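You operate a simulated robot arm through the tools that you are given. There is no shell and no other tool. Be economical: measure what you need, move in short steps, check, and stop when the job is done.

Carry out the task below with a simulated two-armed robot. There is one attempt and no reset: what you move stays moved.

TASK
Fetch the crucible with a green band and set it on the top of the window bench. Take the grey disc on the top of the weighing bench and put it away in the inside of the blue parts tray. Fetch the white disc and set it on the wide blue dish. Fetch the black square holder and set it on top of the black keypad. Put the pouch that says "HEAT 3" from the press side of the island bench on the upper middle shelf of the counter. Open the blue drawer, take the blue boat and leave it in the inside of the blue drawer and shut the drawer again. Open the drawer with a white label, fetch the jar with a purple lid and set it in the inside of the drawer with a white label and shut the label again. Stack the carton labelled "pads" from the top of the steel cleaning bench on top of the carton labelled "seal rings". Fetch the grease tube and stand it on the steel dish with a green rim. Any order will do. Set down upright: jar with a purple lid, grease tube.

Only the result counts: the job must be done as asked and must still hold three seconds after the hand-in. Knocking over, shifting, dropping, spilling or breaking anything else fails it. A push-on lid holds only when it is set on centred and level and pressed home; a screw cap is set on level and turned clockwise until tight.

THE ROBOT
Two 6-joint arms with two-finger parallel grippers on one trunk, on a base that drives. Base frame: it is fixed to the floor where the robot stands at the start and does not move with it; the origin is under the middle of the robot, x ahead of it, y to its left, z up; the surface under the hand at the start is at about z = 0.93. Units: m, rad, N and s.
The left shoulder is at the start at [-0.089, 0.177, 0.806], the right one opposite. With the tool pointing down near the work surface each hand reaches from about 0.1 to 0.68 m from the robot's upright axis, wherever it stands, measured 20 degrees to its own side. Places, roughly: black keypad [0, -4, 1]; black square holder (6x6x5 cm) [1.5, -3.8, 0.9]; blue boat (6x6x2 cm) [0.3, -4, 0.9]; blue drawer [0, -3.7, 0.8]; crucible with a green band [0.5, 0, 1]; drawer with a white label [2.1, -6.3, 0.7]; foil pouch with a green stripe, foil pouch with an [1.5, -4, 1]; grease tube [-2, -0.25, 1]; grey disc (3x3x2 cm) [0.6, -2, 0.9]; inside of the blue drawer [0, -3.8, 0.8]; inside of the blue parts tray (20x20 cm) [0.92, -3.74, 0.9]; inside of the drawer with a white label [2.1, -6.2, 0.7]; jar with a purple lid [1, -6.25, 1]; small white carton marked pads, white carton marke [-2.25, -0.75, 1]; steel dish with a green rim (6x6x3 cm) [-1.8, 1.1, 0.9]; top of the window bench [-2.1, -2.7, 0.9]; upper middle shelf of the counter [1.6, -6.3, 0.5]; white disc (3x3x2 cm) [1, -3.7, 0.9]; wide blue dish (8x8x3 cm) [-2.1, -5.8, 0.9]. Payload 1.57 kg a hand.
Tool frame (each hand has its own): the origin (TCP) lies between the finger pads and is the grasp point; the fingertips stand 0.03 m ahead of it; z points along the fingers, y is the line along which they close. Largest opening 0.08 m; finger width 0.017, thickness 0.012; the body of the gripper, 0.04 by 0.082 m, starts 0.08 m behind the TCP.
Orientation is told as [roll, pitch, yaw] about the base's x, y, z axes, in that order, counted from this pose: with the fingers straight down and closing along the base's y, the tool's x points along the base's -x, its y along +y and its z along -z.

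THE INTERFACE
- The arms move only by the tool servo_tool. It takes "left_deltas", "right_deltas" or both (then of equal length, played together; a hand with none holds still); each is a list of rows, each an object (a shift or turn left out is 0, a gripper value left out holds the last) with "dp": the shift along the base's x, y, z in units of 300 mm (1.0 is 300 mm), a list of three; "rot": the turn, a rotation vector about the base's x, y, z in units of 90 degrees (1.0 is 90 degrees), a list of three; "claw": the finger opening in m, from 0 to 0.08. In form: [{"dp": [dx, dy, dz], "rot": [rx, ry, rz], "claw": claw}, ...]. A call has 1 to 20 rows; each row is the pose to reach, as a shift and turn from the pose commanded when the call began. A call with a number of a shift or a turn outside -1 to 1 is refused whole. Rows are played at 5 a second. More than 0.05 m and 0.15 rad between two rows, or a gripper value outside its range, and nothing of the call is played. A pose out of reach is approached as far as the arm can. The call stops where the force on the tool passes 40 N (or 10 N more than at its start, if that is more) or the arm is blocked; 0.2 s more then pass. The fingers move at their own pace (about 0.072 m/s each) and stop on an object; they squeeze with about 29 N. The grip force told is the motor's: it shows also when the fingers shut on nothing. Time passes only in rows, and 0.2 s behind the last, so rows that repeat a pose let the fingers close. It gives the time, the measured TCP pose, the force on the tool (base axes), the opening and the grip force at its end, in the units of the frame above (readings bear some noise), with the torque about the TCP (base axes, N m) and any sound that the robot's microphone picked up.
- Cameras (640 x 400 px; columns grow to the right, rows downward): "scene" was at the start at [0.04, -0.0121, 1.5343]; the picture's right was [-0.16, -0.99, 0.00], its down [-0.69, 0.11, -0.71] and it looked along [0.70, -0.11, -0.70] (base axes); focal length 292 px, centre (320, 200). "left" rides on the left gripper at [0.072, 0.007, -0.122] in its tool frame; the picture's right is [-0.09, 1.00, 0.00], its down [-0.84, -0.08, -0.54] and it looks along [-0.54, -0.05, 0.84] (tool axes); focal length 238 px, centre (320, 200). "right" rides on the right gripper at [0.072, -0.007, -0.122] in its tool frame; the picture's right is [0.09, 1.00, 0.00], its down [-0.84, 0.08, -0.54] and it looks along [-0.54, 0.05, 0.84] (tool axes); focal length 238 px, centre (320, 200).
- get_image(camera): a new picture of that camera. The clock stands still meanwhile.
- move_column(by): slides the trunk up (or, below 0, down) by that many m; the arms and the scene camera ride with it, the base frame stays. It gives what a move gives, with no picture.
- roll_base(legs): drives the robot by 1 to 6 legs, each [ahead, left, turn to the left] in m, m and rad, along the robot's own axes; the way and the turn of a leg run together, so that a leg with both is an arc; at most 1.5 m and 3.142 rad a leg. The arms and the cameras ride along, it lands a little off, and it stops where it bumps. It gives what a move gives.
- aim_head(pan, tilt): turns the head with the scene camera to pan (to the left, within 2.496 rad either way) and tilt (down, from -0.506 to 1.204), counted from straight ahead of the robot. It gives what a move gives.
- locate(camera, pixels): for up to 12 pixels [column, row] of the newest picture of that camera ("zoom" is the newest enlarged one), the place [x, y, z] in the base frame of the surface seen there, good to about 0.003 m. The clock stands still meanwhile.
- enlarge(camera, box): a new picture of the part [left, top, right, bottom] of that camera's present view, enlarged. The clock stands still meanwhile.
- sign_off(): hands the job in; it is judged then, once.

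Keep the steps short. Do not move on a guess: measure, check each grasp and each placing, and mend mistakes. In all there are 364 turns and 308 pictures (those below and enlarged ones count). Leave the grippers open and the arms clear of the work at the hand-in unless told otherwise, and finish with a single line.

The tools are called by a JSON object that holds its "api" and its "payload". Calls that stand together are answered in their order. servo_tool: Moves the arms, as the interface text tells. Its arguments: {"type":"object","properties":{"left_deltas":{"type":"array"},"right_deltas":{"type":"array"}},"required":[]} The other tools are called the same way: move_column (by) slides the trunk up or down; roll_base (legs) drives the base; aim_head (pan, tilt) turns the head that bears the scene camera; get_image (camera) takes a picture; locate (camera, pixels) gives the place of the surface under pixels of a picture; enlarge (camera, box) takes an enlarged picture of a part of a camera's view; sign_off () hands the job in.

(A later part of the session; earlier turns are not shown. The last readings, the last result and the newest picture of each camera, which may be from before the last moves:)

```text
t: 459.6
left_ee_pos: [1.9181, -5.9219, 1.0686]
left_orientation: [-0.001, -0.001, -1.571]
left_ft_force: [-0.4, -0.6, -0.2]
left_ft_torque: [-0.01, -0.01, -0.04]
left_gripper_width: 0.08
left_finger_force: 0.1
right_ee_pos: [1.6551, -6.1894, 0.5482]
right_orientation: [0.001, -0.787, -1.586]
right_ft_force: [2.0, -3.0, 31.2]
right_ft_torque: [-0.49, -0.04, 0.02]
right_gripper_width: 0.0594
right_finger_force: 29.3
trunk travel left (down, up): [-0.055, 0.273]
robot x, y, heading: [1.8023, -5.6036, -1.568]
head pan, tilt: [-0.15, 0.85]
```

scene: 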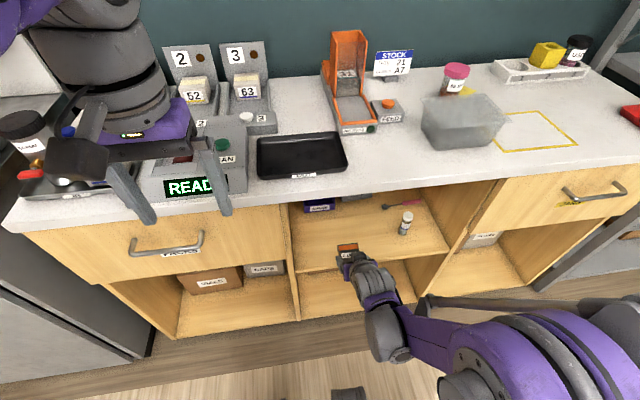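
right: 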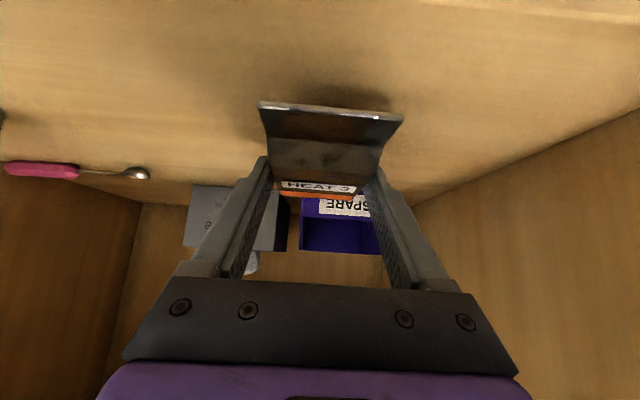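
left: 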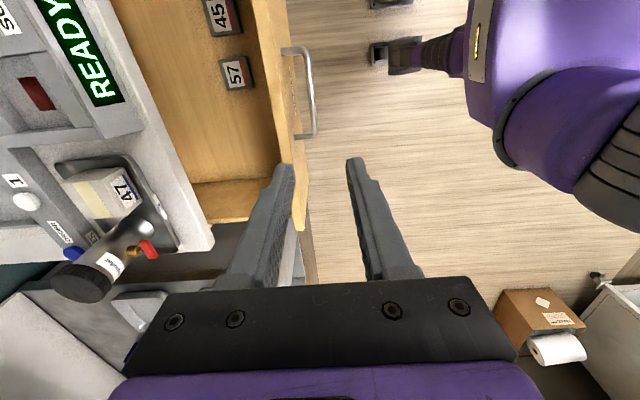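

Contact. Easing, opening, and withdrawing back-and-up along the hand's axis.

{"api": "servo_tool", "payload": {"right_deltas": [{"dp": [0, 0, 0.004], "claw": 0.08}, {"dp": [0, 0, 0.004]}, {"dp": [0, 0, 0.004]}, {"dp": [0, 0.05, 0.055]}, {"dp": [0, 0.15, 0.12]}, {"dp": [0, 0.27, 0.17]}, {"dp": [0, 0.4, 0.2]}, {"dp": [0, 0.55, 0.2]}, {"dp": [0, 0.7, 0.2]}]}}

{"api": "get_image", "payload": {"camera": "scene"}}

{"api": "enlarge", "payload": {"camera": "scene", "box": [280, 180, 420, 290]}}

```text
t: 461.6
left_ee_pos: [1.9183, -5.924, 1.0681]
left_orientation: [-0.001, 0.0, -1.572]
left_ft_force: [0.2, 0.1, -0.9]
left_ft_torque: [0.0, -0.01, 0.02]
left_gripper_width: 0.0801
left_finger_force: 0.0
right_ee_pos: [1.6561, -5.9816, 0.607]
right_orientation: [0.003, -0.782, -1.587]
right_ft_force: [-0.3, -1.3, 0.3]
right_ft_torque: [0.0, 0.0, 0.02]
right_gripper_width: 0.08
right_finger_force: 0.0
trunk travel left (down, up): [-0.055, 0.273]
robot x, y, heading: [1.8014, -5.6042, -1.568]
head pan, tilt: [-0.15, 0.85]
```

```text
122 pictures are left
```

scene: 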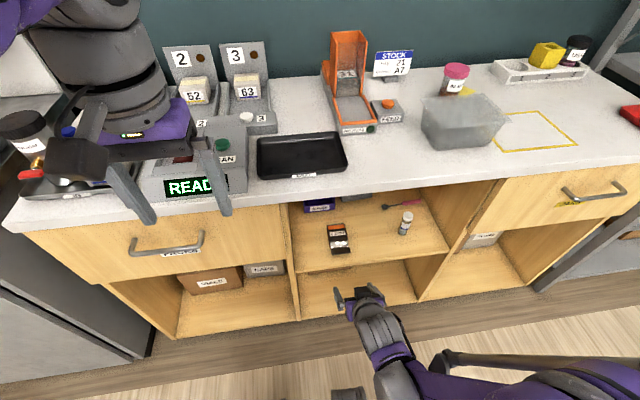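

```text
3.64 times, centred on (350, 235) of scene
```

zoom: 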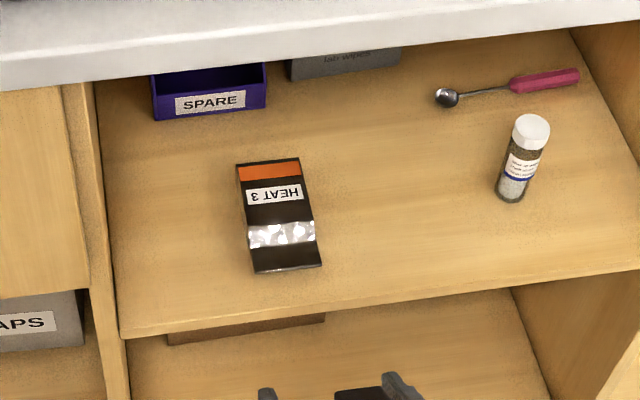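

HEAT 3 lies flat on the upper middle shelf. Backing off, raising the trunk and straightening the right hand.

{"api": "roll_base", "payload": {"legs": [[-0.33, 0, 0]]}}

{"api": "move_column", "payload": {"by": 0.27}}

{"api": "servo_tool", "payload": {"right_deltas": [{"dp": [0, 0, 0.14], "rot": [0.083, 0, 0]}, {"dp": [0, 0, 0.28], "rot": [0.166, 0, 0]}, {"dp": [0, 0, 0.42], "rot": [0.25, 0, 0]}, {"dp": [0, 0, 0.56], "rot": [0.333, 0, 0]}, {"dp": [0, 0, 0.7], "rot": [0.416, 0, 0]}, {"dp": [0, 0, 0.84], "rot": [0.498, 0, 0]}], "left_deltas": [{"dp": [0, 0, -0.1]}, {"dp": [0, 0, -0.2]}, {"dp": [0, 0, -0.3]}, {"dp": [0, 0, -0.4]}, {"dp": [0, 0, -0.5]}, {"dp": [0, 0, -0.55]}]}}

{"api": "roll_base", "payload": {"legs": [[0, 0.42, 0], [-1.2, 0, 0], [-1.1, 0, 0], [0, -1.45, 0]]}}

{"api": "aim_head", "payload": {"pan": -0.3, "tilt": 0.8}}

{"api": "get_image", "payload": {"camera": "scene"}}

```text
t: 463.7
left_ee_pos: [1.9172, -5.5968, 1.0681]
left_orientation: [-0.002, 0.001, -1.575]
left_ft_force: [0.3, -0.5, -1.0]
left_ft_torque: [-0.01, 0.01, -0.04]
left_gripper_width: 0.0801
left_finger_force: 0.0
right_ee_pos: [1.6555, -5.6511, 0.6071]
right_orientation: [0.001, -0.781, -1.587]
right_ft_force: [-0.3, 0.1, -0.7]
right_ft_torque: [0.01, 0.03, 0.02]
right_gripper_width: 0.0799
right_finger_force: 0.0
trunk travel left (down, up): [-0.055, 0.273]
robot x, y, heading: [1.801, -5.2773, -1.575]
head pan, tilt: [-0.15, 0.85]
```

```text
t: 466.5
left_ee_pos: [1.9172, -5.5949, 1.3381]
left_orientation: [-0.002, 0.0, -1.574]
left_ft_force: [-0.6, -0.3, -0.7]
left_ft_torque: [0.0, 0.0, -0.02]
left_gripper_width: 0.0801
left_finger_force: 0.0
right_ee_pos: [1.6546, -5.6895, 0.905]
right_orientation: [0.002, -0.843, -1.59]
right_ft_force: [0.6, 0.3, 0.0]
right_ft_torque: [-0.02, 0.01, -0.02]
right_gripper_width: 0.0799
right_finger_force: 0.1
trunk travel left (down, up): [-0.325, 0.003]
robot x, y, heading: [1.8047, -5.2787, -1.579]
head pan, tilt: [-0.15, 0.85]
```

```text
t: 467.9
left_ee_pos: [1.9165, -5.5971, 1.1725]
left_orientation: [-0.003, -0.001, -1.575]
left_ft_force: [0.3, 0.1, 0.1]
left_ft_torque: [0.03, 0.01, -0.02]
left_gripper_width: 0.08
left_finger_force: 0.0
right_ee_pos: [1.6555, -5.6928, 1.1588]
right_orientation: [-0.012, -0.057, -1.583]
right_ft_force: [0.4, 0.0, -0.1]
right_ft_torque: [-0.02, -0.01, 0.01]
right_gripper_width: 0.0799
right_finger_force: 0.0
trunk travel left (down, up): [-0.325, 0.003]
robot x, y, heading: [1.8019, -5.2776, -1.576]
head pan, tilt: [-0.15, 0.85]
```

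```text
t: 495.5
left_ee_pos: [0.8821, -3.2976, 1.1729]
left_orientation: [-0.002, 0.0, -1.561]
left_ft_force: [0.2, -0.1, -0.5]
left_ft_torque: [0.03, -0.04, -0.03]
left_gripper_width: 0.08
left_finger_force: 0.1
right_ee_pos: [0.6222, -3.3983, 1.1567]
right_orientation: [-0.011, -0.059, -1.568]
right_ft_force: [-0.1, 0.6, 0.5]
right_ft_torque: [-0.03, 0.0, 0.03]
right_gripper_width: 0.0802
right_finger_force: 0.1
trunk travel left (down, up): [-0.325, 0.003]
robot x, y, heading: [0.7622, -2.9757, -1.553]
head pan, tilt: [-0.15, 0.85]
```

```text
t: 496.2
left_ee_pos: [0.8829, -3.2988, 1.1731]
left_orientation: [-0.002, -0.001, -1.561]
left_ft_force: [0.3, 0.2, 0.0]
left_ft_torque: [-0.03, -0.03, -0.01]
left_gripper_width: 0.0798
left_finger_force: 0.0
right_ee_pos: [0.6224, -3.3975, 1.1573]
right_orientation: [-0.012, -0.06, -1.569]
right_ft_force: [0.4, 0.0, 0.0]
right_ft_torque: [0.05, 0.0, 0.01]
right_gripper_width: 0.0801
right_finger_force: 0.0
trunk travel left (down, up): [-0.325, 0.003]
robot x, y, heading: [0.7638, -2.9825, -1.558]
head pan, tilt: [-0.3, 0.799]
```

```text
120 pictures are left
```

scene: 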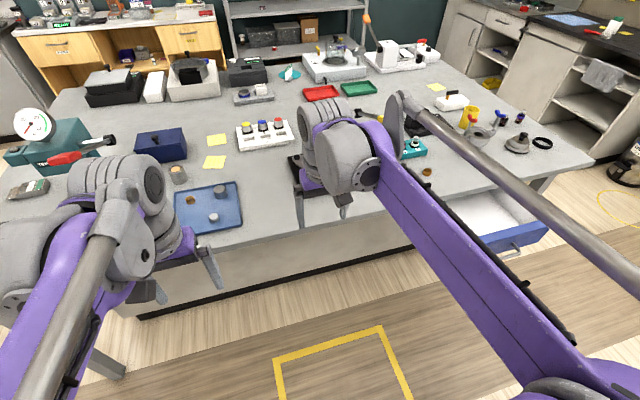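

I'm at the island front. The boat is behind the right hand; checking what stands between with the hand camera.

{"api": "get_image", "payload": {"camera": "right"}}

{"api": "locate", "payload": {"camera": "right", "pixels": [[320, 200], [320, 240], [300, 260], [340, 280], [360, 240], [280, 240]]}}

```text
119 pictures are left
```

right: 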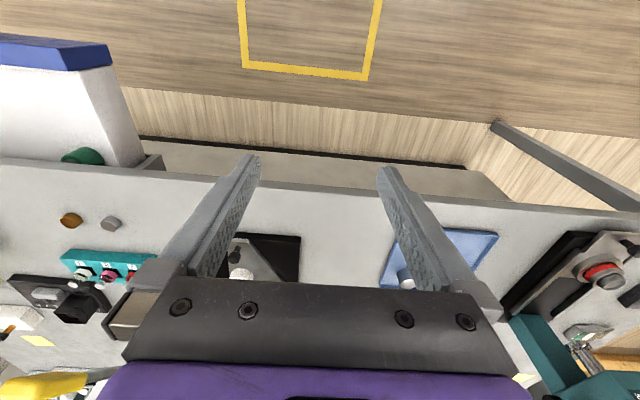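

```text
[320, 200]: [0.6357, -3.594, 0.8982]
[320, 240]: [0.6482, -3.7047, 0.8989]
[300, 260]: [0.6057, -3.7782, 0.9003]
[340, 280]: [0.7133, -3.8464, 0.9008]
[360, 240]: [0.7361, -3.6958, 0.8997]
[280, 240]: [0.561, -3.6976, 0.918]
```

{"api": "roll_base", "payload": {"legs": [[0, -0.22, -0.013]]}}

{"api": "servo_tool", "payload": {"right_deltas": [{"dp": [-0.1, 0.1, 0.05]}, {"dp": [-0.2, 0.2, 0.1]}, {"dp": [-0.3, 0.3, 0.1]}]}}

{"api": "aim_head", "payload": {"pan": -0.05, "tilt": 0.75}}

{"api": "get_image", "payload": {"camera": "scene"}}

```text
t: 498.8
left_ee_pos: [0.6568, -3.3007, 1.1721]
left_orientation: [-0.002, 0.001, -1.574]
left_ft_force: [-0.7, -0.5, -0.4]
left_ft_torque: [0.01, 0.01, 0.0]
left_gripper_width: 0.0799
left_finger_force: 0.1
right_ee_pos: [0.3938, -3.3974, 1.1573]
right_orientation: [-0.011, -0.059, -1.584]
right_ft_force: [0.0, -0.3, 0.1]
right_ft_torque: [0.02, 0.03, -0.02]
right_gripper_width: 0.0801
right_finger_force: 0.1
trunk travel left (down, up): [-0.325, 0.003]
robot x, y, heading: [0.5406, -2.9824, -1.57]
head pan, tilt: [-0.3, 0.799]
```

```text
t: 499.6
left_ee_pos: [0.6577, -3.2999, 1.1738]
left_orientation: [0.0, 0.001, -1.575]
left_ft_force: [0.1, -0.3, -0.7]
left_ft_torque: [0.0, -0.01, 0.02]
left_gripper_width: 0.0801
left_finger_force: 0.1
right_ee_pos: [0.3059, -3.3058, 1.1878]
right_orientation: [-0.011, -0.059, -1.583]
right_ft_force: [-0.3, -0.1, -0.8]
right_ft_torque: [-0.01, 0.0, 0.01]
right_gripper_width: 0.0799
right_finger_force: 0.1
trunk travel left (down, up): [-0.325, 0.003]
robot x, y, heading: [0.5454, -2.9851, -1.574]
head pan, tilt: [-0.3, 0.799]
```

```text
t: 500.4
left_ee_pos: [0.6559, -3.3015, 1.1728]
left_orientation: [-0.001, 0.001, -1.575]
left_ft_force: [0.6, -0.5, 0.7]
left_ft_torque: [-0.01, 0.02, 0.0]
left_gripper_width: 0.0802
left_finger_force: 0.1
right_ee_pos: [0.3063, -3.307, 1.1871]
right_orientation: [-0.012, -0.06, -1.583]
right_ft_force: [-0.4, -0.5, 0.6]
right_ft_torque: [-0.02, -0.02, 0.02]
right_gripper_width: 0.0802
right_finger_force: 0.0
trunk travel left (down, up): [-0.325, 0.003]
robot x, y, heading: [0.5474, -2.9879, -1.568]
head pan, tilt: [-0.051, 0.75]
```

```text
118 pictures are left
```

scene: 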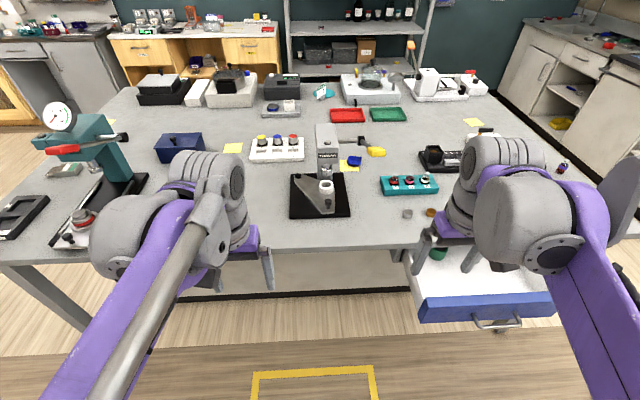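

{"api": "enlarge", "payload": {"camera": "scene", "box": [280, 110, 450, 225]}}

{"api": "locate", "payload": {"camera": "zoom", "pixels": [[275, 180], [290, 175], [255, 190], [262, 200], [290, 200], [175, 65], [335, 152], [370, 155], [180, 240], [270, 110], [200, 60], [160, 130]]}}

```text
3.48 times, centred on (365, 168) of scene
```

zoom: 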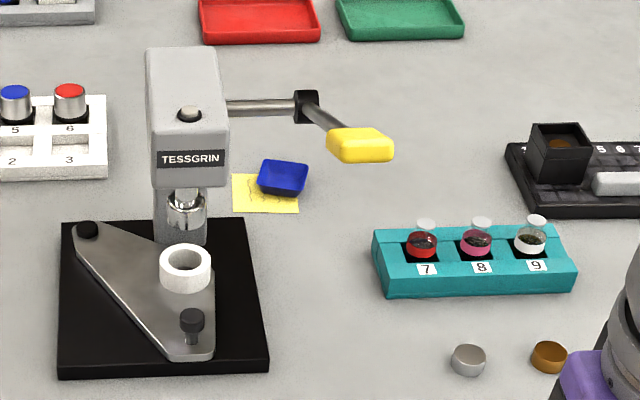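

```text
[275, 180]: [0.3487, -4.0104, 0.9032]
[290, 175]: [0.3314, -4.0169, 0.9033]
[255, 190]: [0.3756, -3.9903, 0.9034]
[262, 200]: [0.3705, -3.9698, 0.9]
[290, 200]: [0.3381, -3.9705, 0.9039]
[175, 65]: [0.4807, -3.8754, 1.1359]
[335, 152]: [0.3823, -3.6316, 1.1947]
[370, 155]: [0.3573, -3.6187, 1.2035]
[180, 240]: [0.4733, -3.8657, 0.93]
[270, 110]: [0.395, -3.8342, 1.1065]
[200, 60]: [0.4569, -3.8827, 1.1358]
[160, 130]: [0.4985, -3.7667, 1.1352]
```

The press lever (knob at (0.37, -3.62, 1.20)) overhangs the way to the boat (0.345, -4.01), and the open drawer blocks the safe approach from the right. So: shut the drawer for now, take the boat with the left hand coming from the right-hand side, then reopen with the right hand. Strafing first.

{"api": "roll_base", "payload": {"legs": [[0, -0.43, 0]]}}

{"api": "get_image", "payload": {"camera": "right"}}

{"api": "get_image", "payload": {"camera": "scene"}}

```text
t: 504.7
left_ee_pos: [0.2282, -3.2997, 1.173]
left_orientation: [-0.002, -0.001, -1.572]
left_ft_force: [0.4, -0.4, 0.4]
left_ft_torque: [0.01, -0.03, -0.02]
left_gripper_width: 0.0799
left_finger_force: 0.0
right_ee_pos: [-0.1218, -3.3059, 1.1873]
right_orientation: [-0.01, -0.06, -1.58]
right_ft_force: [0.5, -0.1, 0.3]
right_ft_torque: [-0.01, -0.03, -0.03]
right_gripper_width: 0.0803
right_finger_force: 0.1
trunk travel left (down, up): [-0.325, 0.003]
robot x, y, heading: [0.1176, -2.9796, -1.576]
head pan, tilt: [-0.051, 0.75]
```

```text
116 pictures are left
```

right: 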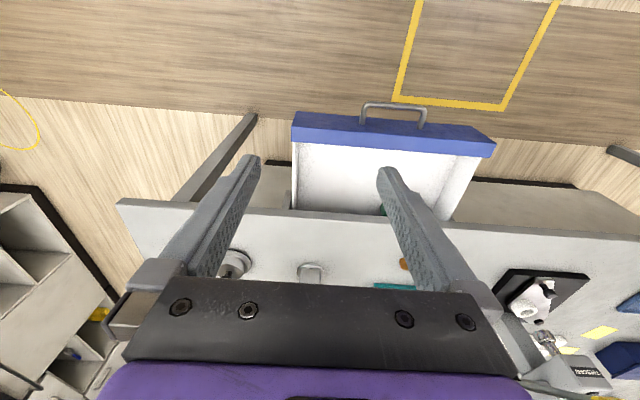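

```text
115 pictures are left
```

scene: 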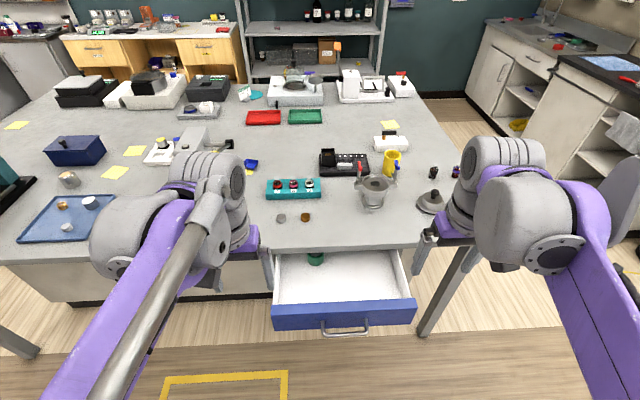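

Bringing the closed right hand down in front of the drawer handle.

{"api": "servo_tool", "payload": {"right_deltas": [{"dp": [0.12, 0.03, -0.02], "rot": [0.038, 0, 0], "claw": 0}, {"dp": [0.25, 0.07, -0.06], "rot": [0.038, 0, 0]}, {"dp": [0.37, 0.07, -0.12], "rot": [0.038, 0, 0]}, {"dp": [0.487, 0.07, -0.2], "rot": [0.038, 0, 0]}, {"dp": [0.487, 0.07, -0.35], "rot": [0.038, 0, 0]}, {"dp": [0.487, 0.07, -0.5], "rot": [0.038, 0, 0]}, {"dp": [0.487, 0.07, -0.65], "rot": [0.038, 0, 0]}, {"dp": [0.487, 0.07, -0.8], "rot": [0.038, 0, 0]}, {"dp": [0.487, 0.07, -0.95], "rot": [0.038, 0, 0]}, {"dp": [0.487, 0.07, -1.0], "rot": [0.038, 0, 0]}]}}

{"api": "get_image", "payload": {"camera": "right"}}

```text
t: 506.9
left_ee_pos: [0.2297, -3.2999, 1.1734]
left_orientation: [-0.001, 0.001, -1.574]
left_ft_force: [-0.7, 1.0, -0.2]
left_ft_torque: [-0.03, 0.01, 0.02]
left_gripper_width: 0.0801
left_finger_force: 0.1
right_ee_pos: [0.0248, -3.285, 0.8873]
right_orientation: [-0.012, 0.0, -1.583]
right_ft_force: [0.1, -0.3, 0.0]
right_ft_torque: [0.01, -0.02, 0.0]
right_gripper_width: 0.0
right_finger_force: 21.7
trunk travel left (down, up): [-0.325, 0.003]
robot x, y, heading: [0.1149, -2.9825, -1.577]
head pan, tilt: [-0.051, 0.75]
```

```text
114 pictures are left
```

right: 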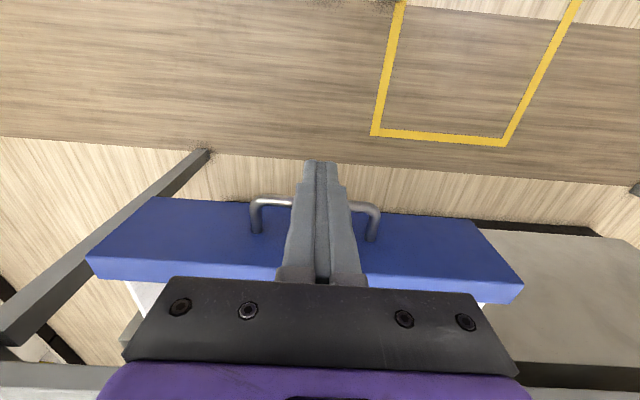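

Descending to bar height and pushing the drawer shut.

{"api": "servo_tool", "payload": {"right_deltas": [{"dp": [0, 0, -0.12]}, {"dp": [0, 0, -0.2]}, {"dp": [0, -0.07, -0.2]}, {"dp": [0, -0.14, -0.2]}, {"dp": [0, -0.21, -0.2]}, {"dp": [0, -0.28, -0.2]}, {"dp": [0, -0.35, -0.2]}, {"dp": [0, -0.42, -0.2]}, {"dp": [0, -0.49, -0.2]}, {"dp": [0, -0.56, -0.2]}, {"dp": [0, -0.63, -0.2]}, {"dp": [0, -0.7, -0.2]}, {"dp": [0, -0.76, -0.2]}, {"dp": [0, -0.8, -0.2]}, {"dp": [0, -0.825, -0.2]}]}}

{"api": "get_image", "payload": {"camera": "scene"}}

```text
t: 510.1
left_ee_pos: [0.2282, -3.3011, 1.1735]
left_orientation: [-0.003, 0.0, -1.576]
left_ft_force: [-0.4, 0.2, -0.7]
left_ft_torque: [0.03, 0.03, -0.02]
left_gripper_width: 0.0799
left_finger_force: 0.0
right_ee_pos: [0.0248, -3.5317, 0.8257]
right_orientation: [-0.013, 0.0, -1.583]
right_ft_force: [0.2, 1.1, -0.3]
right_ft_torque: [0.03, -0.02, 0.01]
right_gripper_width: 0.0
right_finger_force: 20.9
trunk travel left (down, up): [-0.325, 0.003]
robot x, y, heading: [0.1157, -2.9836, -1.574]
head pan, tilt: [-0.051, 0.75]
```

```text
113 pictures are left
```

scene: 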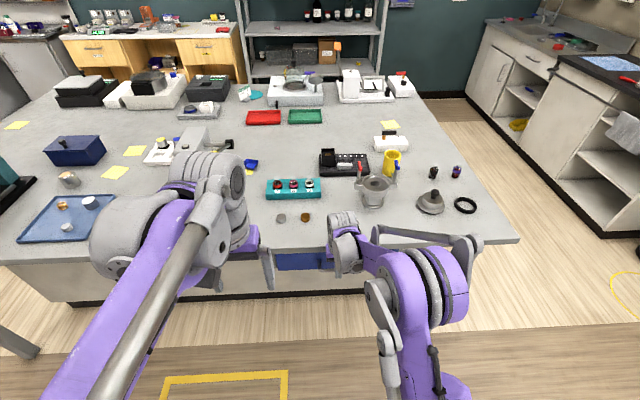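

Drawer shut. Withdrawing the right hand and moving the base toward the boat's approach side.

{"api": "servo_tool", "payload": {"right_deltas": [{"dp": [0, 0.15, 0]}, {"dp": [0, 0.3, 0]}, {"dp": [0, 0.45, 0]}, {"dp": [0, 0.6, 0.05]}, {"dp": [-0.05, 0.65, 0.18]}, {"dp": [-0.12, 0.67, 0.31]}, {"dp": [-0.2, 0.67, 0.44]}, {"dp": [-0.28, 0.67, 0.57]}, {"dp": [-0.36, 0.67, 0.7]}, {"dp": [-0.42, 0.67, 0.83]}, {"dp": [-0.45, 0.67, 0.96], "claw": 0.08}]}}

{"api": "roll_base", "payload": {"legs": [[0, -0.18, 0], [0.33, 0, 0.004]]}}

{"api": "get_image", "payload": {"camera": "left"}}

{"api": "get_image", "payload": {"camera": "scene"}}

```text
t: 512.5
left_ee_pos: [0.2285, -3.2996, 1.1733]
left_orientation: [0.0, 0.0, -1.576]
left_ft_force: [-0.7, 0.0, -0.2]
left_ft_torque: [0.05, 0.0, 0.0]
left_gripper_width: 0.0799
left_finger_force: 0.0
right_ee_pos: [-0.1075, -3.3319, 1.1139]
right_orientation: [-0.013, -0.001, -1.582]
right_ft_force: [0.3, 0.0, -0.1]
right_ft_torque: [0.01, -0.02, 0.0]
right_gripper_width: 0.0521
right_finger_force: 0.0
trunk travel left (down, up): [-0.325, 0.003]
robot x, y, heading: [0.1155, -2.9842, -1.572]
head pan, tilt: [-0.051, 0.75]
```

```text
t: 516.5
left_ee_pos: [0.0489, -3.638, 1.172]
left_orientation: [-0.004, 0.0, -1.57]
left_ft_force: [0.1, 0.2, 1.0]
left_ft_torque: [0.01, 0.01, -0.02]
left_gripper_width: 0.0804
left_finger_force: 0.1
right_ee_pos: [-0.2863, -3.6706, 1.1141]
right_orientation: [-0.013, 0.0, -1.58]
right_ft_force: [0.6, -0.1, -0.7]
right_ft_torque: [0.0, -0.03, 0.01]
right_gripper_width: 0.0801
right_finger_force: 0.1
trunk travel left (down, up): [-0.325, 0.003]
robot x, y, heading: [-0.0659, -3.3185, -1.572]
head pan, tilt: [-0.051, 0.75]
```

```text
112 pictures are left
```

left: 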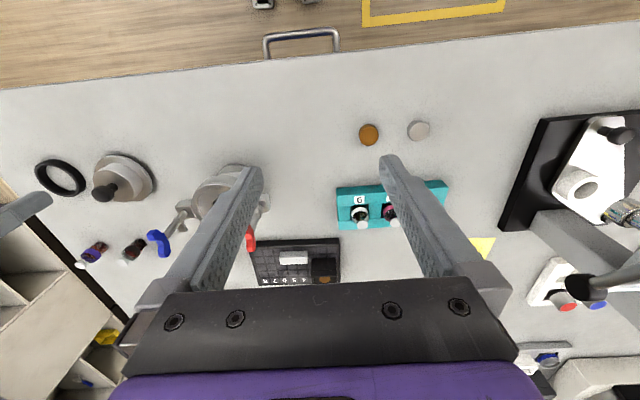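

```text
111 pictures are left
```

scene: 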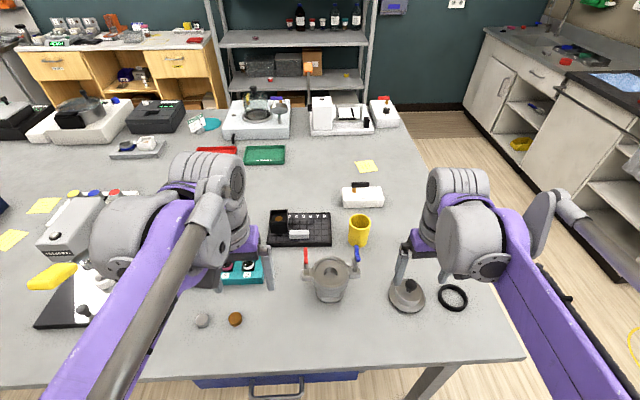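

Base is placed. Moving the left hand diagonally over to (0.22, -3.85), turned toward the boat, well away from the lever.

{"api": "servo_tool", "payload": {"left_deltas": [{"dp": [0.08, -0.1, -0.02], "rot": [0, 0, 0.027]}, {"dp": [0.16, -0.2, -0.04], "rot": [0, 0, 0.053]}, {"dp": [0.24, -0.3, -0.06], "rot": [0, 0, 0.08]}, {"dp": [0.32, -0.4, -0.08], "rot": [0, 0, 0.106]}, {"dp": [0.4, -0.5, -0.1], "rot": [0, 0, 0.133]}, {"dp": [0.48, -0.6, -0.12], "rot": [0, 0, 0.16]}, {"dp": [0.57, -0.707, -0.14], "rot": [0, 0, 0.186]}, {"dp": [0.57, -0.707, -0.14], "rot": [0, 0, 0.186]}]}}

{"api": "get_image", "payload": {"camera": "left"}}

{"api": "get_image", "payload": {"camera": "scene"}}

```text
t: 518.3
left_ee_pos: [0.2205, -3.8491, 1.1323]
left_orientation: [-0.004, 0.0, -1.279]
left_ft_force: [0.9, 0.3, -0.4]
left_ft_torque: [0.0, -0.05, -0.02]
left_gripper_width: 0.0801
left_finger_force: 0.0
right_ee_pos: [-0.2854, -3.671, 1.1137]
right_orientation: [-0.013, 0.0, -1.578]
right_ft_force: [-0.3, 0.1, 0.3]
right_ft_torque: [0.0, -0.01, -0.01]
right_gripper_width: 0.0797
right_finger_force: 0.0
trunk travel left (down, up): [-0.325, 0.003]
robot x, y, heading: [-0.064, -3.3164, -1.571]
head pan, tilt: [-0.051, 0.75]
```

```text
110 pictures are left
```

left: 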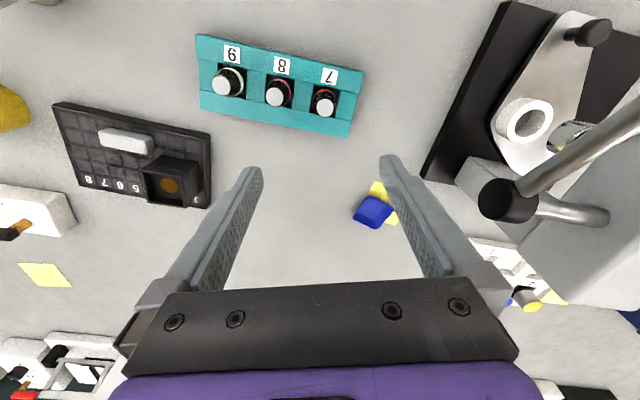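

```text
109 pictures are left
```

scene: 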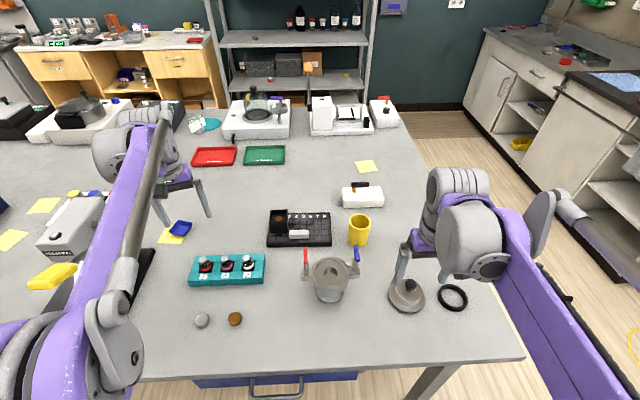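

{"api": "enlarge", "payload": {"camera": "left", "box": [330, 170, 430, 240]}}

{"api": "locate", "payload": {"camera": "left", "pixels": [[356, 213], [373, 197], [391, 208], [379, 227], [373, 212], [378, 187], [505, 205], [590, 215]]}}

{"api": "locate", "payload": {"camera": "scene", "pixels": [[65, 272], [95, 250], [85, 300], [110, 220], [70, 320], [180, 228]]}}

```text
5.71 times, centred on (380, 205) of left
```

zoom: 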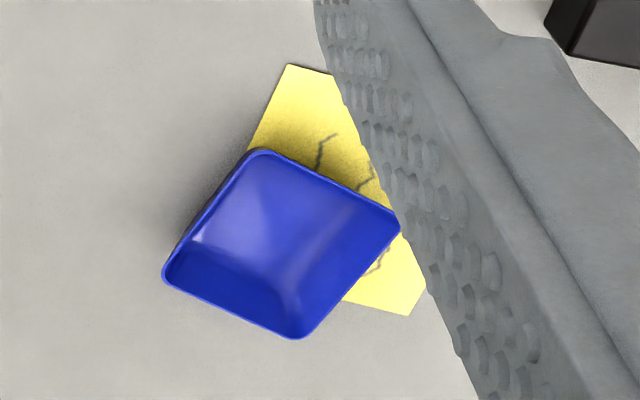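

```text
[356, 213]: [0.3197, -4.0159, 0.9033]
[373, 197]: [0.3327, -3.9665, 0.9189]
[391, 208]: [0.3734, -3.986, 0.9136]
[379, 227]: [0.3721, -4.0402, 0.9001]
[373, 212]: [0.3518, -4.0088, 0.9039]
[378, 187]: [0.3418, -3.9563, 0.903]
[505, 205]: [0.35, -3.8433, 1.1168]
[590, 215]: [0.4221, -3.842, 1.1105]
```

```text
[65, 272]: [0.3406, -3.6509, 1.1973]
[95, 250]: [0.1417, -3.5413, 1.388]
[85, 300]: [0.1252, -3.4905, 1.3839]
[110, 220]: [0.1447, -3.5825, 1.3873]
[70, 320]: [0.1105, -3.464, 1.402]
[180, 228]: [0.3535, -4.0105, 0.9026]
```

The lever's joint is at (0.35, -3.84, 1.12), so the wrist must stay on the low-x side. Boat centre ≈(0.347, -4.001), edges turned about -20°. I'll yaw the hand to -0.35 rad and then lean it 35° toward -x. First the yaw.

{"api": "servo_tool", "payload": {"left_deltas": [{"dp": [-0.01, -0.04, -0.01], "rot": [0, 0, 0.085]}, {"dp": [-0.02, -0.08, -0.03], "rot": [0, 0, 0.17]}, {"dp": [-0.03, -0.12, -0.04], "rot": [0, 0, 0.255]}, {"dp": [-0.04, -0.16, -0.06], "rot": [0, 0, 0.34]}, {"dp": [-0.05, -0.2, -0.07], "rot": [0, 0, 0.425]}, {"dp": [-0.06, -0.24, -0.09], "rot": [0, 0, 0.51]}, {"dp": [-0.07, -0.27, -0.1], "rot": [0, 0, 0.592]}, {"dp": [-0.07, -0.27, -0.1], "rot": [0, 0, 0.592]}]}}

{"api": "get_image", "payload": {"camera": "scene"}}

{"api": "get_image", "payload": {"camera": "left"}}

```text
t: 520.1
left_ee_pos: [0.1996, -3.9301, 1.1006]
left_orientation: [-0.002, 0.001, -0.348]
left_ft_force: [-1.0, -0.1, 0.7]
left_ft_torque: [0.0, -0.02, 0.0]
left_gripper_width: 0.0799
left_finger_force: 0.0
right_ee_pos: [-0.2869, -3.6704, 1.1137]
right_orientation: [-0.01, 0.0, -1.579]
right_ft_force: [0.1, -0.6, 0.7]
right_ft_torque: [0.0, 0.0, -0.01]
right_gripper_width: 0.08
right_finger_force: 0.1
trunk travel left (down, up): [-0.325, 0.003]
robot x, y, heading: [-0.0668, -3.317, -1.567]
head pan, tilt: [-0.051, 0.75]
```

```text
107 pictures are left
```

scene: 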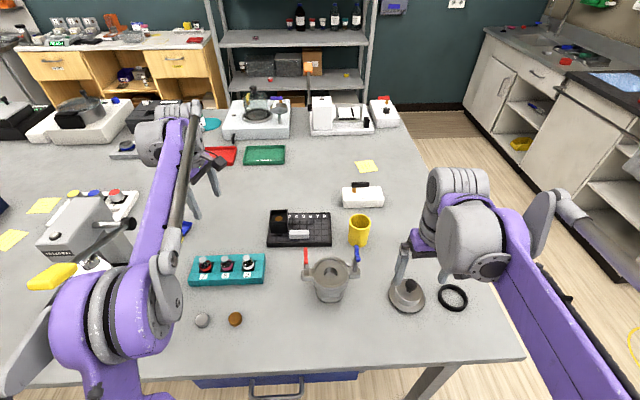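

```text
106 pictures are left
```

left: 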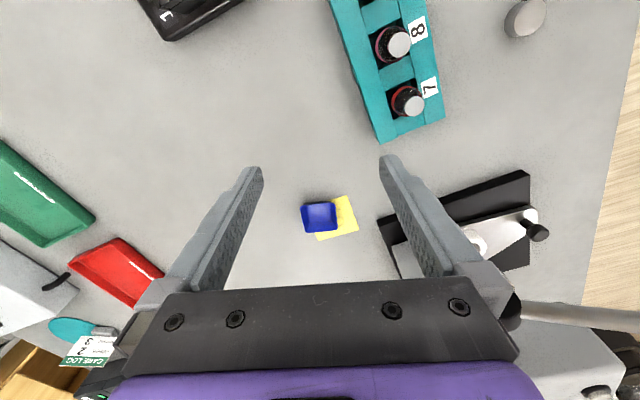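

The elbow has swung out; checking its distance to the yellow knob and the boat's alignment.

{"api": "locate", "payload": {"camera": "scene", "pixels": [[60, 330], [75, 305], [100, 275], [130, 270], [45, 275], [70, 270], [150, 220], [165, 300]]}}

{"api": "locate", "payload": {"camera": "left", "pixels": [[303, 206], [336, 204], [337, 228], [307, 231], [320, 217], [350, 220], [510, 310], [508, 335]]}}

{"api": "enlarge", "payload": {"camera": "left", "box": [280, 180, 380, 250]}}

```text
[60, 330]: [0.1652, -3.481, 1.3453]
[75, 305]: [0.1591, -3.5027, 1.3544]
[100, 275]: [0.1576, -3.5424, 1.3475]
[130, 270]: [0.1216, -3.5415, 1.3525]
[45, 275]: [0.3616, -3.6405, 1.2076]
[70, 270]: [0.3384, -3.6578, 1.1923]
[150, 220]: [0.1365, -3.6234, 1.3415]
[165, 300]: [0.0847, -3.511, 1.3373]
```

```text
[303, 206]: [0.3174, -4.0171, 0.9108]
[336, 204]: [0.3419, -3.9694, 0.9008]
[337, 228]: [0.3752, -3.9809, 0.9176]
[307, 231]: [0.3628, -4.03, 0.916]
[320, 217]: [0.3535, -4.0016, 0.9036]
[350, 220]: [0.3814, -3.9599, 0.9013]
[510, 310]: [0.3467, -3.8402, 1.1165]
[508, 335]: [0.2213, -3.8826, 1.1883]
```

```text
5.71 times, centred on (330, 215) of left
```

zoom: 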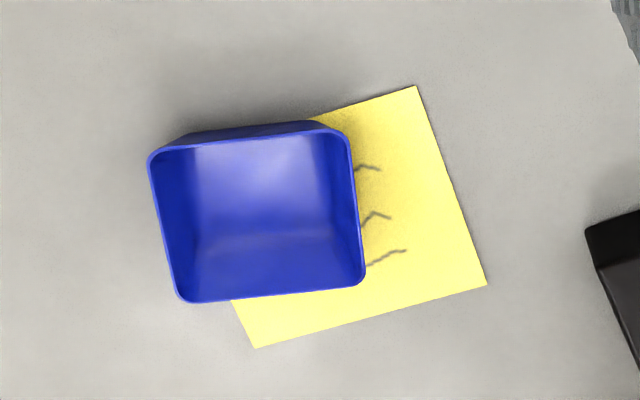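

All clear, and the boat is square to the hand. Tilting 35° and moving over the boat at z≈1.02.

{"api": "servo_tool", "payload": {"left_deltas": [{"dp": [0.09, -0.043, -0.05], "rot": [-0.027, -0.073, 0], "claw": 0.08}, {"dp": [0.18, -0.086, -0.1], "rot": [-0.053, -0.146, 0]}, {"dp": [0.27, -0.129, -0.16], "rot": [-0.08, -0.22, 0]}, {"dp": [0.36, -0.172, -0.22], "rot": [-0.106, -0.293, 0]}, {"dp": [0.458, -0.215, -0.268], "rot": [-0.133, -0.366, 0]}, {"dp": [0.458, -0.215, -0.268], "rot": [-0.133, -0.366, 0]}]}}

{"api": "get_image", "payload": {"camera": "left"}}

{"api": "get_image", "payload": {"camera": "scene"}}

```text
t: 521.5
left_ee_pos: [0.3373, -3.9958, 1.021]
left_orientation: [-0.002, -0.614, -0.349]
left_ft_force: [-0.1, -0.3, 0.3]
left_ft_torque: [0.01, -0.04, -0.03]
left_gripper_width: 0.0798
left_finger_force: 0.1
right_ee_pos: [-0.2865, -3.669, 1.1129]
right_orientation: [-0.011, 0.001, -1.579]
right_ft_force: [0.4, -0.4, -0.1]
right_ft_torque: [0.02, 0.05, -0.02]
right_gripper_width: 0.0799
right_finger_force: 0.2
trunk travel left (down, up): [-0.325, 0.003]
robot x, y, heading: [-0.0642, -3.3188, -1.57]
head pan, tilt: [-0.051, 0.75]
```

```text
104 pictures are left
```

left: 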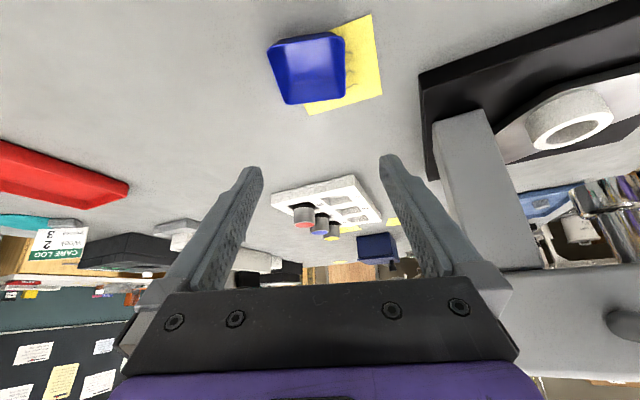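

```text
103 pictures are left
```

scene: 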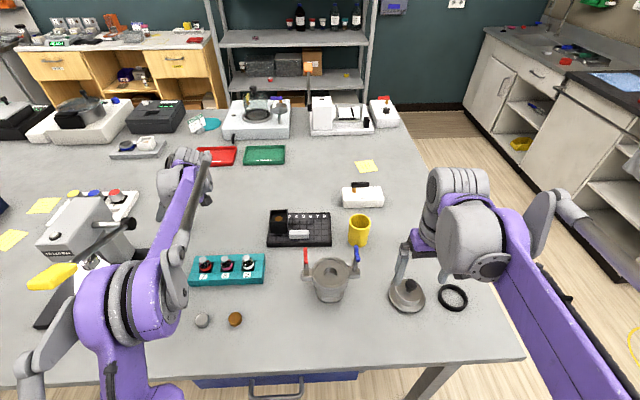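

{"api": "locate", "payload": {"camera": "left", "pixels": [[270, 50], [343, 38], [346, 84], [284, 102], [308, 70]]}}

{"api": "locate", "payload": {"camera": "scene", "pixels": [[35, 340], [60, 310], [80, 290], [30, 370], [190, 200]]}}

```text
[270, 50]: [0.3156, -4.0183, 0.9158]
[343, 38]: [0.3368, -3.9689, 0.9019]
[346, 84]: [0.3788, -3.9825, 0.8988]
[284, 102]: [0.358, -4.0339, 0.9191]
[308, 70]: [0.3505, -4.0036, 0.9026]
```

```text
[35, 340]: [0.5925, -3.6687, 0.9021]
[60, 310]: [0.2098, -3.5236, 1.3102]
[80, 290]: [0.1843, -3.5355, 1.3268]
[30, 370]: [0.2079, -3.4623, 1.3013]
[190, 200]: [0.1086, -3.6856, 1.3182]
```

Centred within 2 mm. Descending to z≈0.932 and closing.

{"api": "servo_tool", "payload": {"left_deltas": [{"dp": [-0.013, -0.003, -0.1]}, {"dp": [-0.013, -0.003, -0.2]}, {"dp": [-0.013, -0.003, -0.26]}, {"dp": [-0.013, -0.003, -0.285]}, {"dp": [-0.013, -0.003, -0.295]}, {"dp": [-0.013, -0.003, -0.295], "claw": 0}, {"dp": [-0.013, -0.003, -0.295]}, {"dp": [-0.013, -0.003, -0.295]}]}}

{"api": "get_image", "payload": {"camera": "left"}}

```text
t: 523.3
left_ee_pos: [0.3349, -3.9969, 0.933]
left_orientation: [-0.001, -0.613, -0.349]
left_ft_force: [0.6, -0.4, -0.7]
left_ft_torque: [-0.02, 0.0, 0.01]
left_gripper_width: 0.0444
left_finger_force: 28.7
right_ee_pos: [-0.2859, -3.6716, 1.1142]
right_orientation: [-0.011, 0.0, -1.58]
right_ft_force: [-0.4, 0.4, 0.4]
right_ft_torque: [0.02, 0.03, 0.03]
right_gripper_width: 0.0801
right_finger_force: 0.2
trunk travel left (down, up): [-0.325, 0.003]
robot x, y, heading: [-0.0632, -3.322, -1.57]
head pan, tilt: [-0.051, 0.75]
```

```text
102 pictures are left
```

left: 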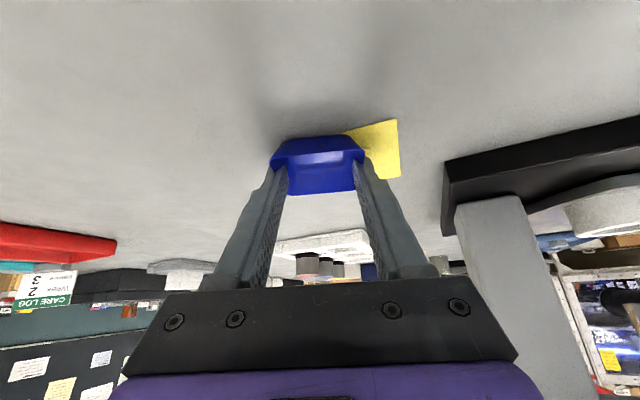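

Gripped. Lifting straight up, then moving back to the right and toward me.

{"api": "servo_tool", "payload": {"left_deltas": [{"dp": [0, 0, 0.06]}, {"dp": [0, 0, 0.18]}, {"dp": [0, 0, 0.32]}, {"dp": [-0.06, 0.02, 0.44]}, {"dp": [-0.18, 0.04, 0.52]}, {"dp": [-0.3, 0.08, 0.57]}, {"dp": [-0.42, 0.14, 0.6]}, {"dp": [-0.52, 0.24, 0.62]}, {"dp": [-0.6, 0.35, 0.62]}, {"dp": [-0.66, 0.48, 0.62]}, {"dp": [-0.7, 0.62, 0.62]}, {"dp": [-0.7, 0.76, 0.62]}]}}

{"api": "get_image", "payload": {"camera": "scene"}}

{"api": "get_image", "payload": {"camera": "left"}}

```text
t: 525.9
left_ee_pos: [0.1219, -3.7657, 1.1188]
left_orientation: [-0.003, -0.613, -0.349]
left_ft_force: [0.5, 0.0, 0.2]
left_ft_torque: [-0.01, -0.03, 0.01]
left_gripper_width: 0.0001
left_finger_force: 21.7
right_ee_pos: [-0.2861, -3.6687, 1.1141]
right_orientation: [-0.011, -0.001, -1.579]
right_ft_force: [0.3, -0.5, 0.8]
right_ft_torque: [-0.05, 0.01, 0.0]
right_gripper_width: 0.0798
right_finger_force: 0.0
trunk travel left (down, up): [-0.325, 0.003]
robot x, y, heading: [-0.062, -3.3164, -1.568]
head pan, tilt: [-0.051, 0.75]
```

```text
101 pictures are left
```

scene: 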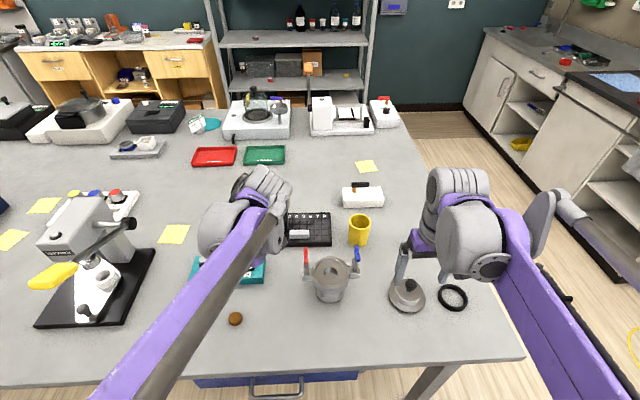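

```text
100 pictures are left
```

left: 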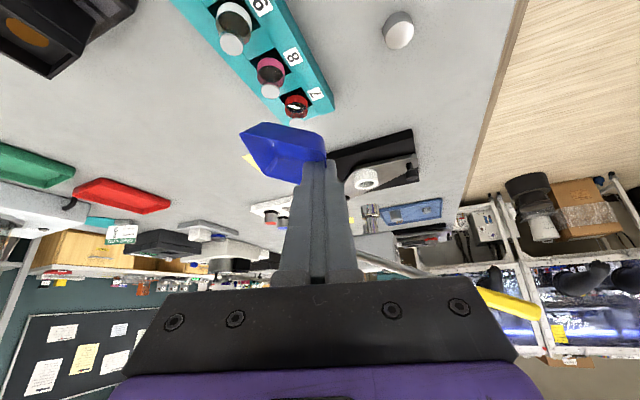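

The gripper reads fully closed, so the boat may have slipped to an edge pinch. Looking closely.

{"api": "enlarge", "payload": {"camera": "left", "box": [220, 90, 380, 200]}}

{"api": "locate", "payload": {"camera": "left", "pixels": [[285, 150], [250, 135], [320, 145], [270, 175], [300, 120], [240, 160]]}}

{"api": "enlarge", "payload": {"camera": "scene", "box": [170, 160, 310, 300]}}

```text
3.64 times, centred on (300, 145) of left
```

zoom: 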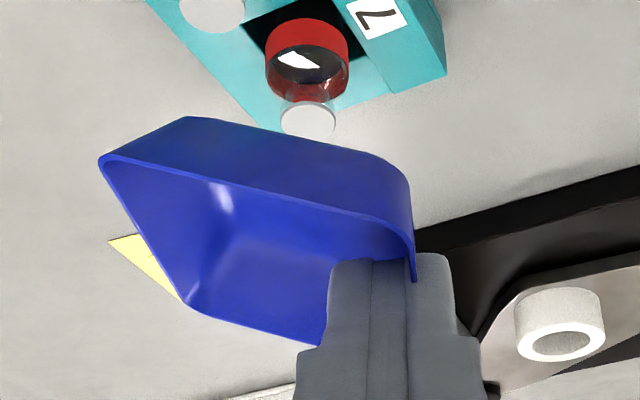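

```text
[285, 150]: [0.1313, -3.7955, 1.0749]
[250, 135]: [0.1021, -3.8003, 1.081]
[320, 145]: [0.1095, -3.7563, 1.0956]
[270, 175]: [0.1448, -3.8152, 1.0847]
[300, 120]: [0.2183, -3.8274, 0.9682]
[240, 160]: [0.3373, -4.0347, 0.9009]
```

```text
2.86 times, centred on (240, 230) of scene
```

zoom: 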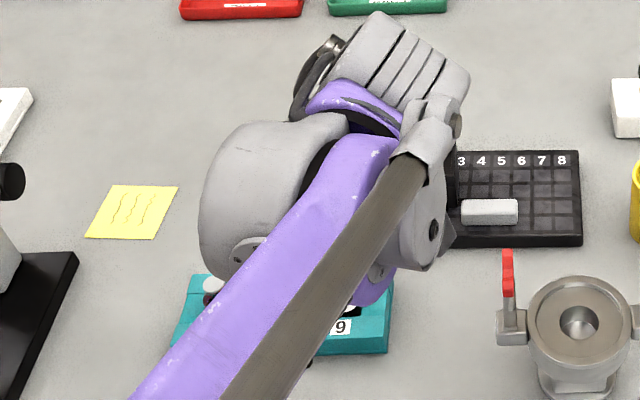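

The boat hangs by one wall pinched between the fingertips. That's insecure, so I'll set it down on a free part of the bench nearby and regrip. Checking what is free.

{"api": "locate", "payload": {"camera": "left", "pixels": [[398, 30], [400, 80], [440, 100], [380, 120], [500, 60], [410, 135], [330, 105]]}}

```text
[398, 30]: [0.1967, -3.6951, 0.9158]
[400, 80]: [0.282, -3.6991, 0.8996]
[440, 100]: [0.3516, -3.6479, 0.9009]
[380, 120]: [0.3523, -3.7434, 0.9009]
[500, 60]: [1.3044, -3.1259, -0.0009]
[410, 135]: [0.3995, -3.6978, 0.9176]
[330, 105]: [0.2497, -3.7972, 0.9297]
```

Free spot is about (0.30, -3.70). Moving gently: back first, then down a little, then left under the lever level.

{"api": "servo_tool", "payload": {"left_deltas": [{"dp": [0, 0.08, 0]}, {"dp": [0, 0.16, 0]}, {"dp": [0, 0.24, 0]}, {"dp": [0, 0.3, -0.03]}, {"dp": [0.02, 0.3, -0.13]}, {"dp": [0.05, 0.3, -0.23]}, {"dp": [0.1, 0.3, -0.33]}, {"dp": [0.2, 0.3, -0.36]}, {"dp": [0.3, 0.3, -0.36]}, {"dp": [0.4, 0.3, -0.36]}, {"dp": [0.5, 0.3, -0.36]}, {"dp": [0.57, 0.3, -0.36]}]}}

{"api": "get_image", "payload": {"camera": "left"}}

{"api": "get_image", "payload": {"camera": "scene"}}

```text
t: 528.5
left_ee_pos: [0.2963, -3.6778, 1.0097]
left_orientation: [0.001, -0.611, -0.349]
left_ft_force: [-0.5, 0.9, -0.4]
left_ft_torque: [0.02, 0.0, 0.03]
left_gripper_width: 0.0
left_finger_force: 21.1
right_ee_pos: [-0.2863, -3.6709, 1.1136]
right_orientation: [-0.011, 0.001, -1.578]
right_ft_force: [-0.3, -0.5, 0.4]
right_ft_torque: [-0.01, -0.01, 0.01]
right_gripper_width: 0.0802
right_finger_force: 0.1
trunk travel left (down, up): [-0.325, 0.003]
robot x, y, heading: [-0.0625, -3.3196, -1.57]
head pan, tilt: [-0.051, 0.75]
```

```text
97 pictures are left
```

left: 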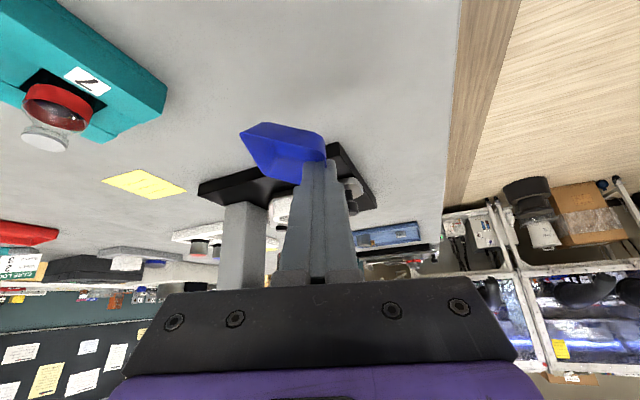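

```text
96 pictures are left
```

scene: 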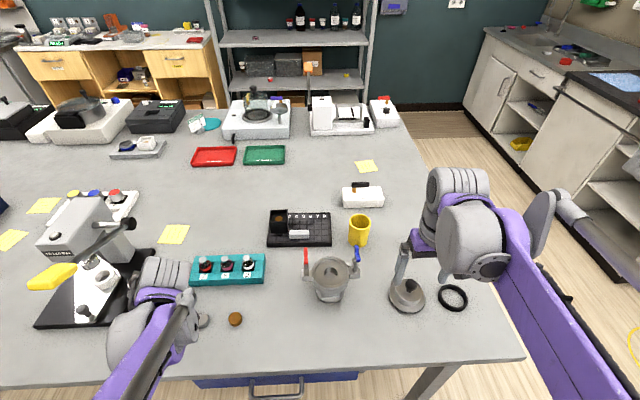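

The boat has stayed fixed in the pinch through all moves, so it is firmly held, and its pose suits the drawer. I'll keep it, back off, and reopen the drawer with the right hand.

{"api": "roll_base", "payload": {"legs": [[-0.36, 0, 0], [0, 0.18, 0]]}}

{"api": "get_image", "payload": {"camera": "left"}}

{"api": "get_image", "payload": {"camera": "scene"}}

```text
t: 532.6
left_ee_pos: [0.4728, -3.3222, 1.0094]
left_orientation: [0.001, -0.613, -0.352]
left_ft_force: [-1.2, -0.4, -0.5]
left_ft_torque: [0.0, -0.01, 0.03]
left_gripper_width: 0.0001
left_finger_force: 20.8
right_ee_pos: [-0.1089, -3.3125, 1.1149]
right_orientation: [-0.014, 0.001, -1.583]
right_ft_force: [-0.4, 0.7, 0.0]
right_ft_torque: [-0.03, -0.01, -0.01]
right_gripper_width: 0.0798
right_finger_force: 0.0
trunk travel left (down, up): [-0.325, 0.003]
robot x, y, heading: [0.1145, -2.9617, -1.571]
head pan, tilt: [-0.051, 0.75]
```

```text
95 pictures are left
```

left: 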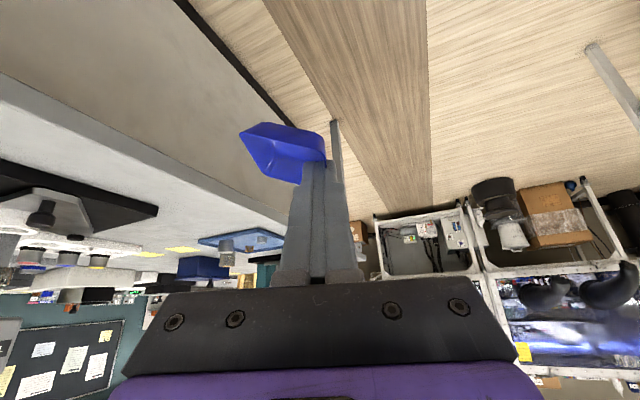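

```text
94 pictures are left
```

scene: 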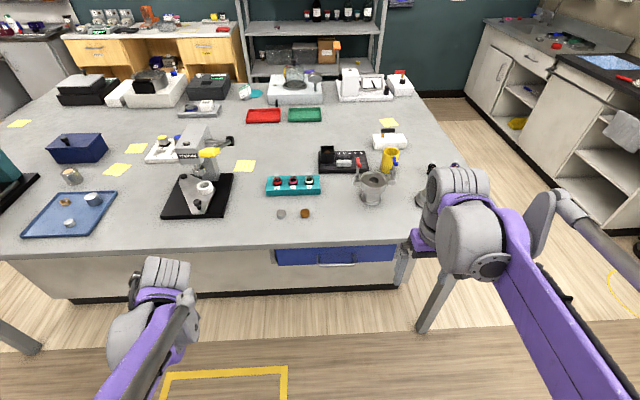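

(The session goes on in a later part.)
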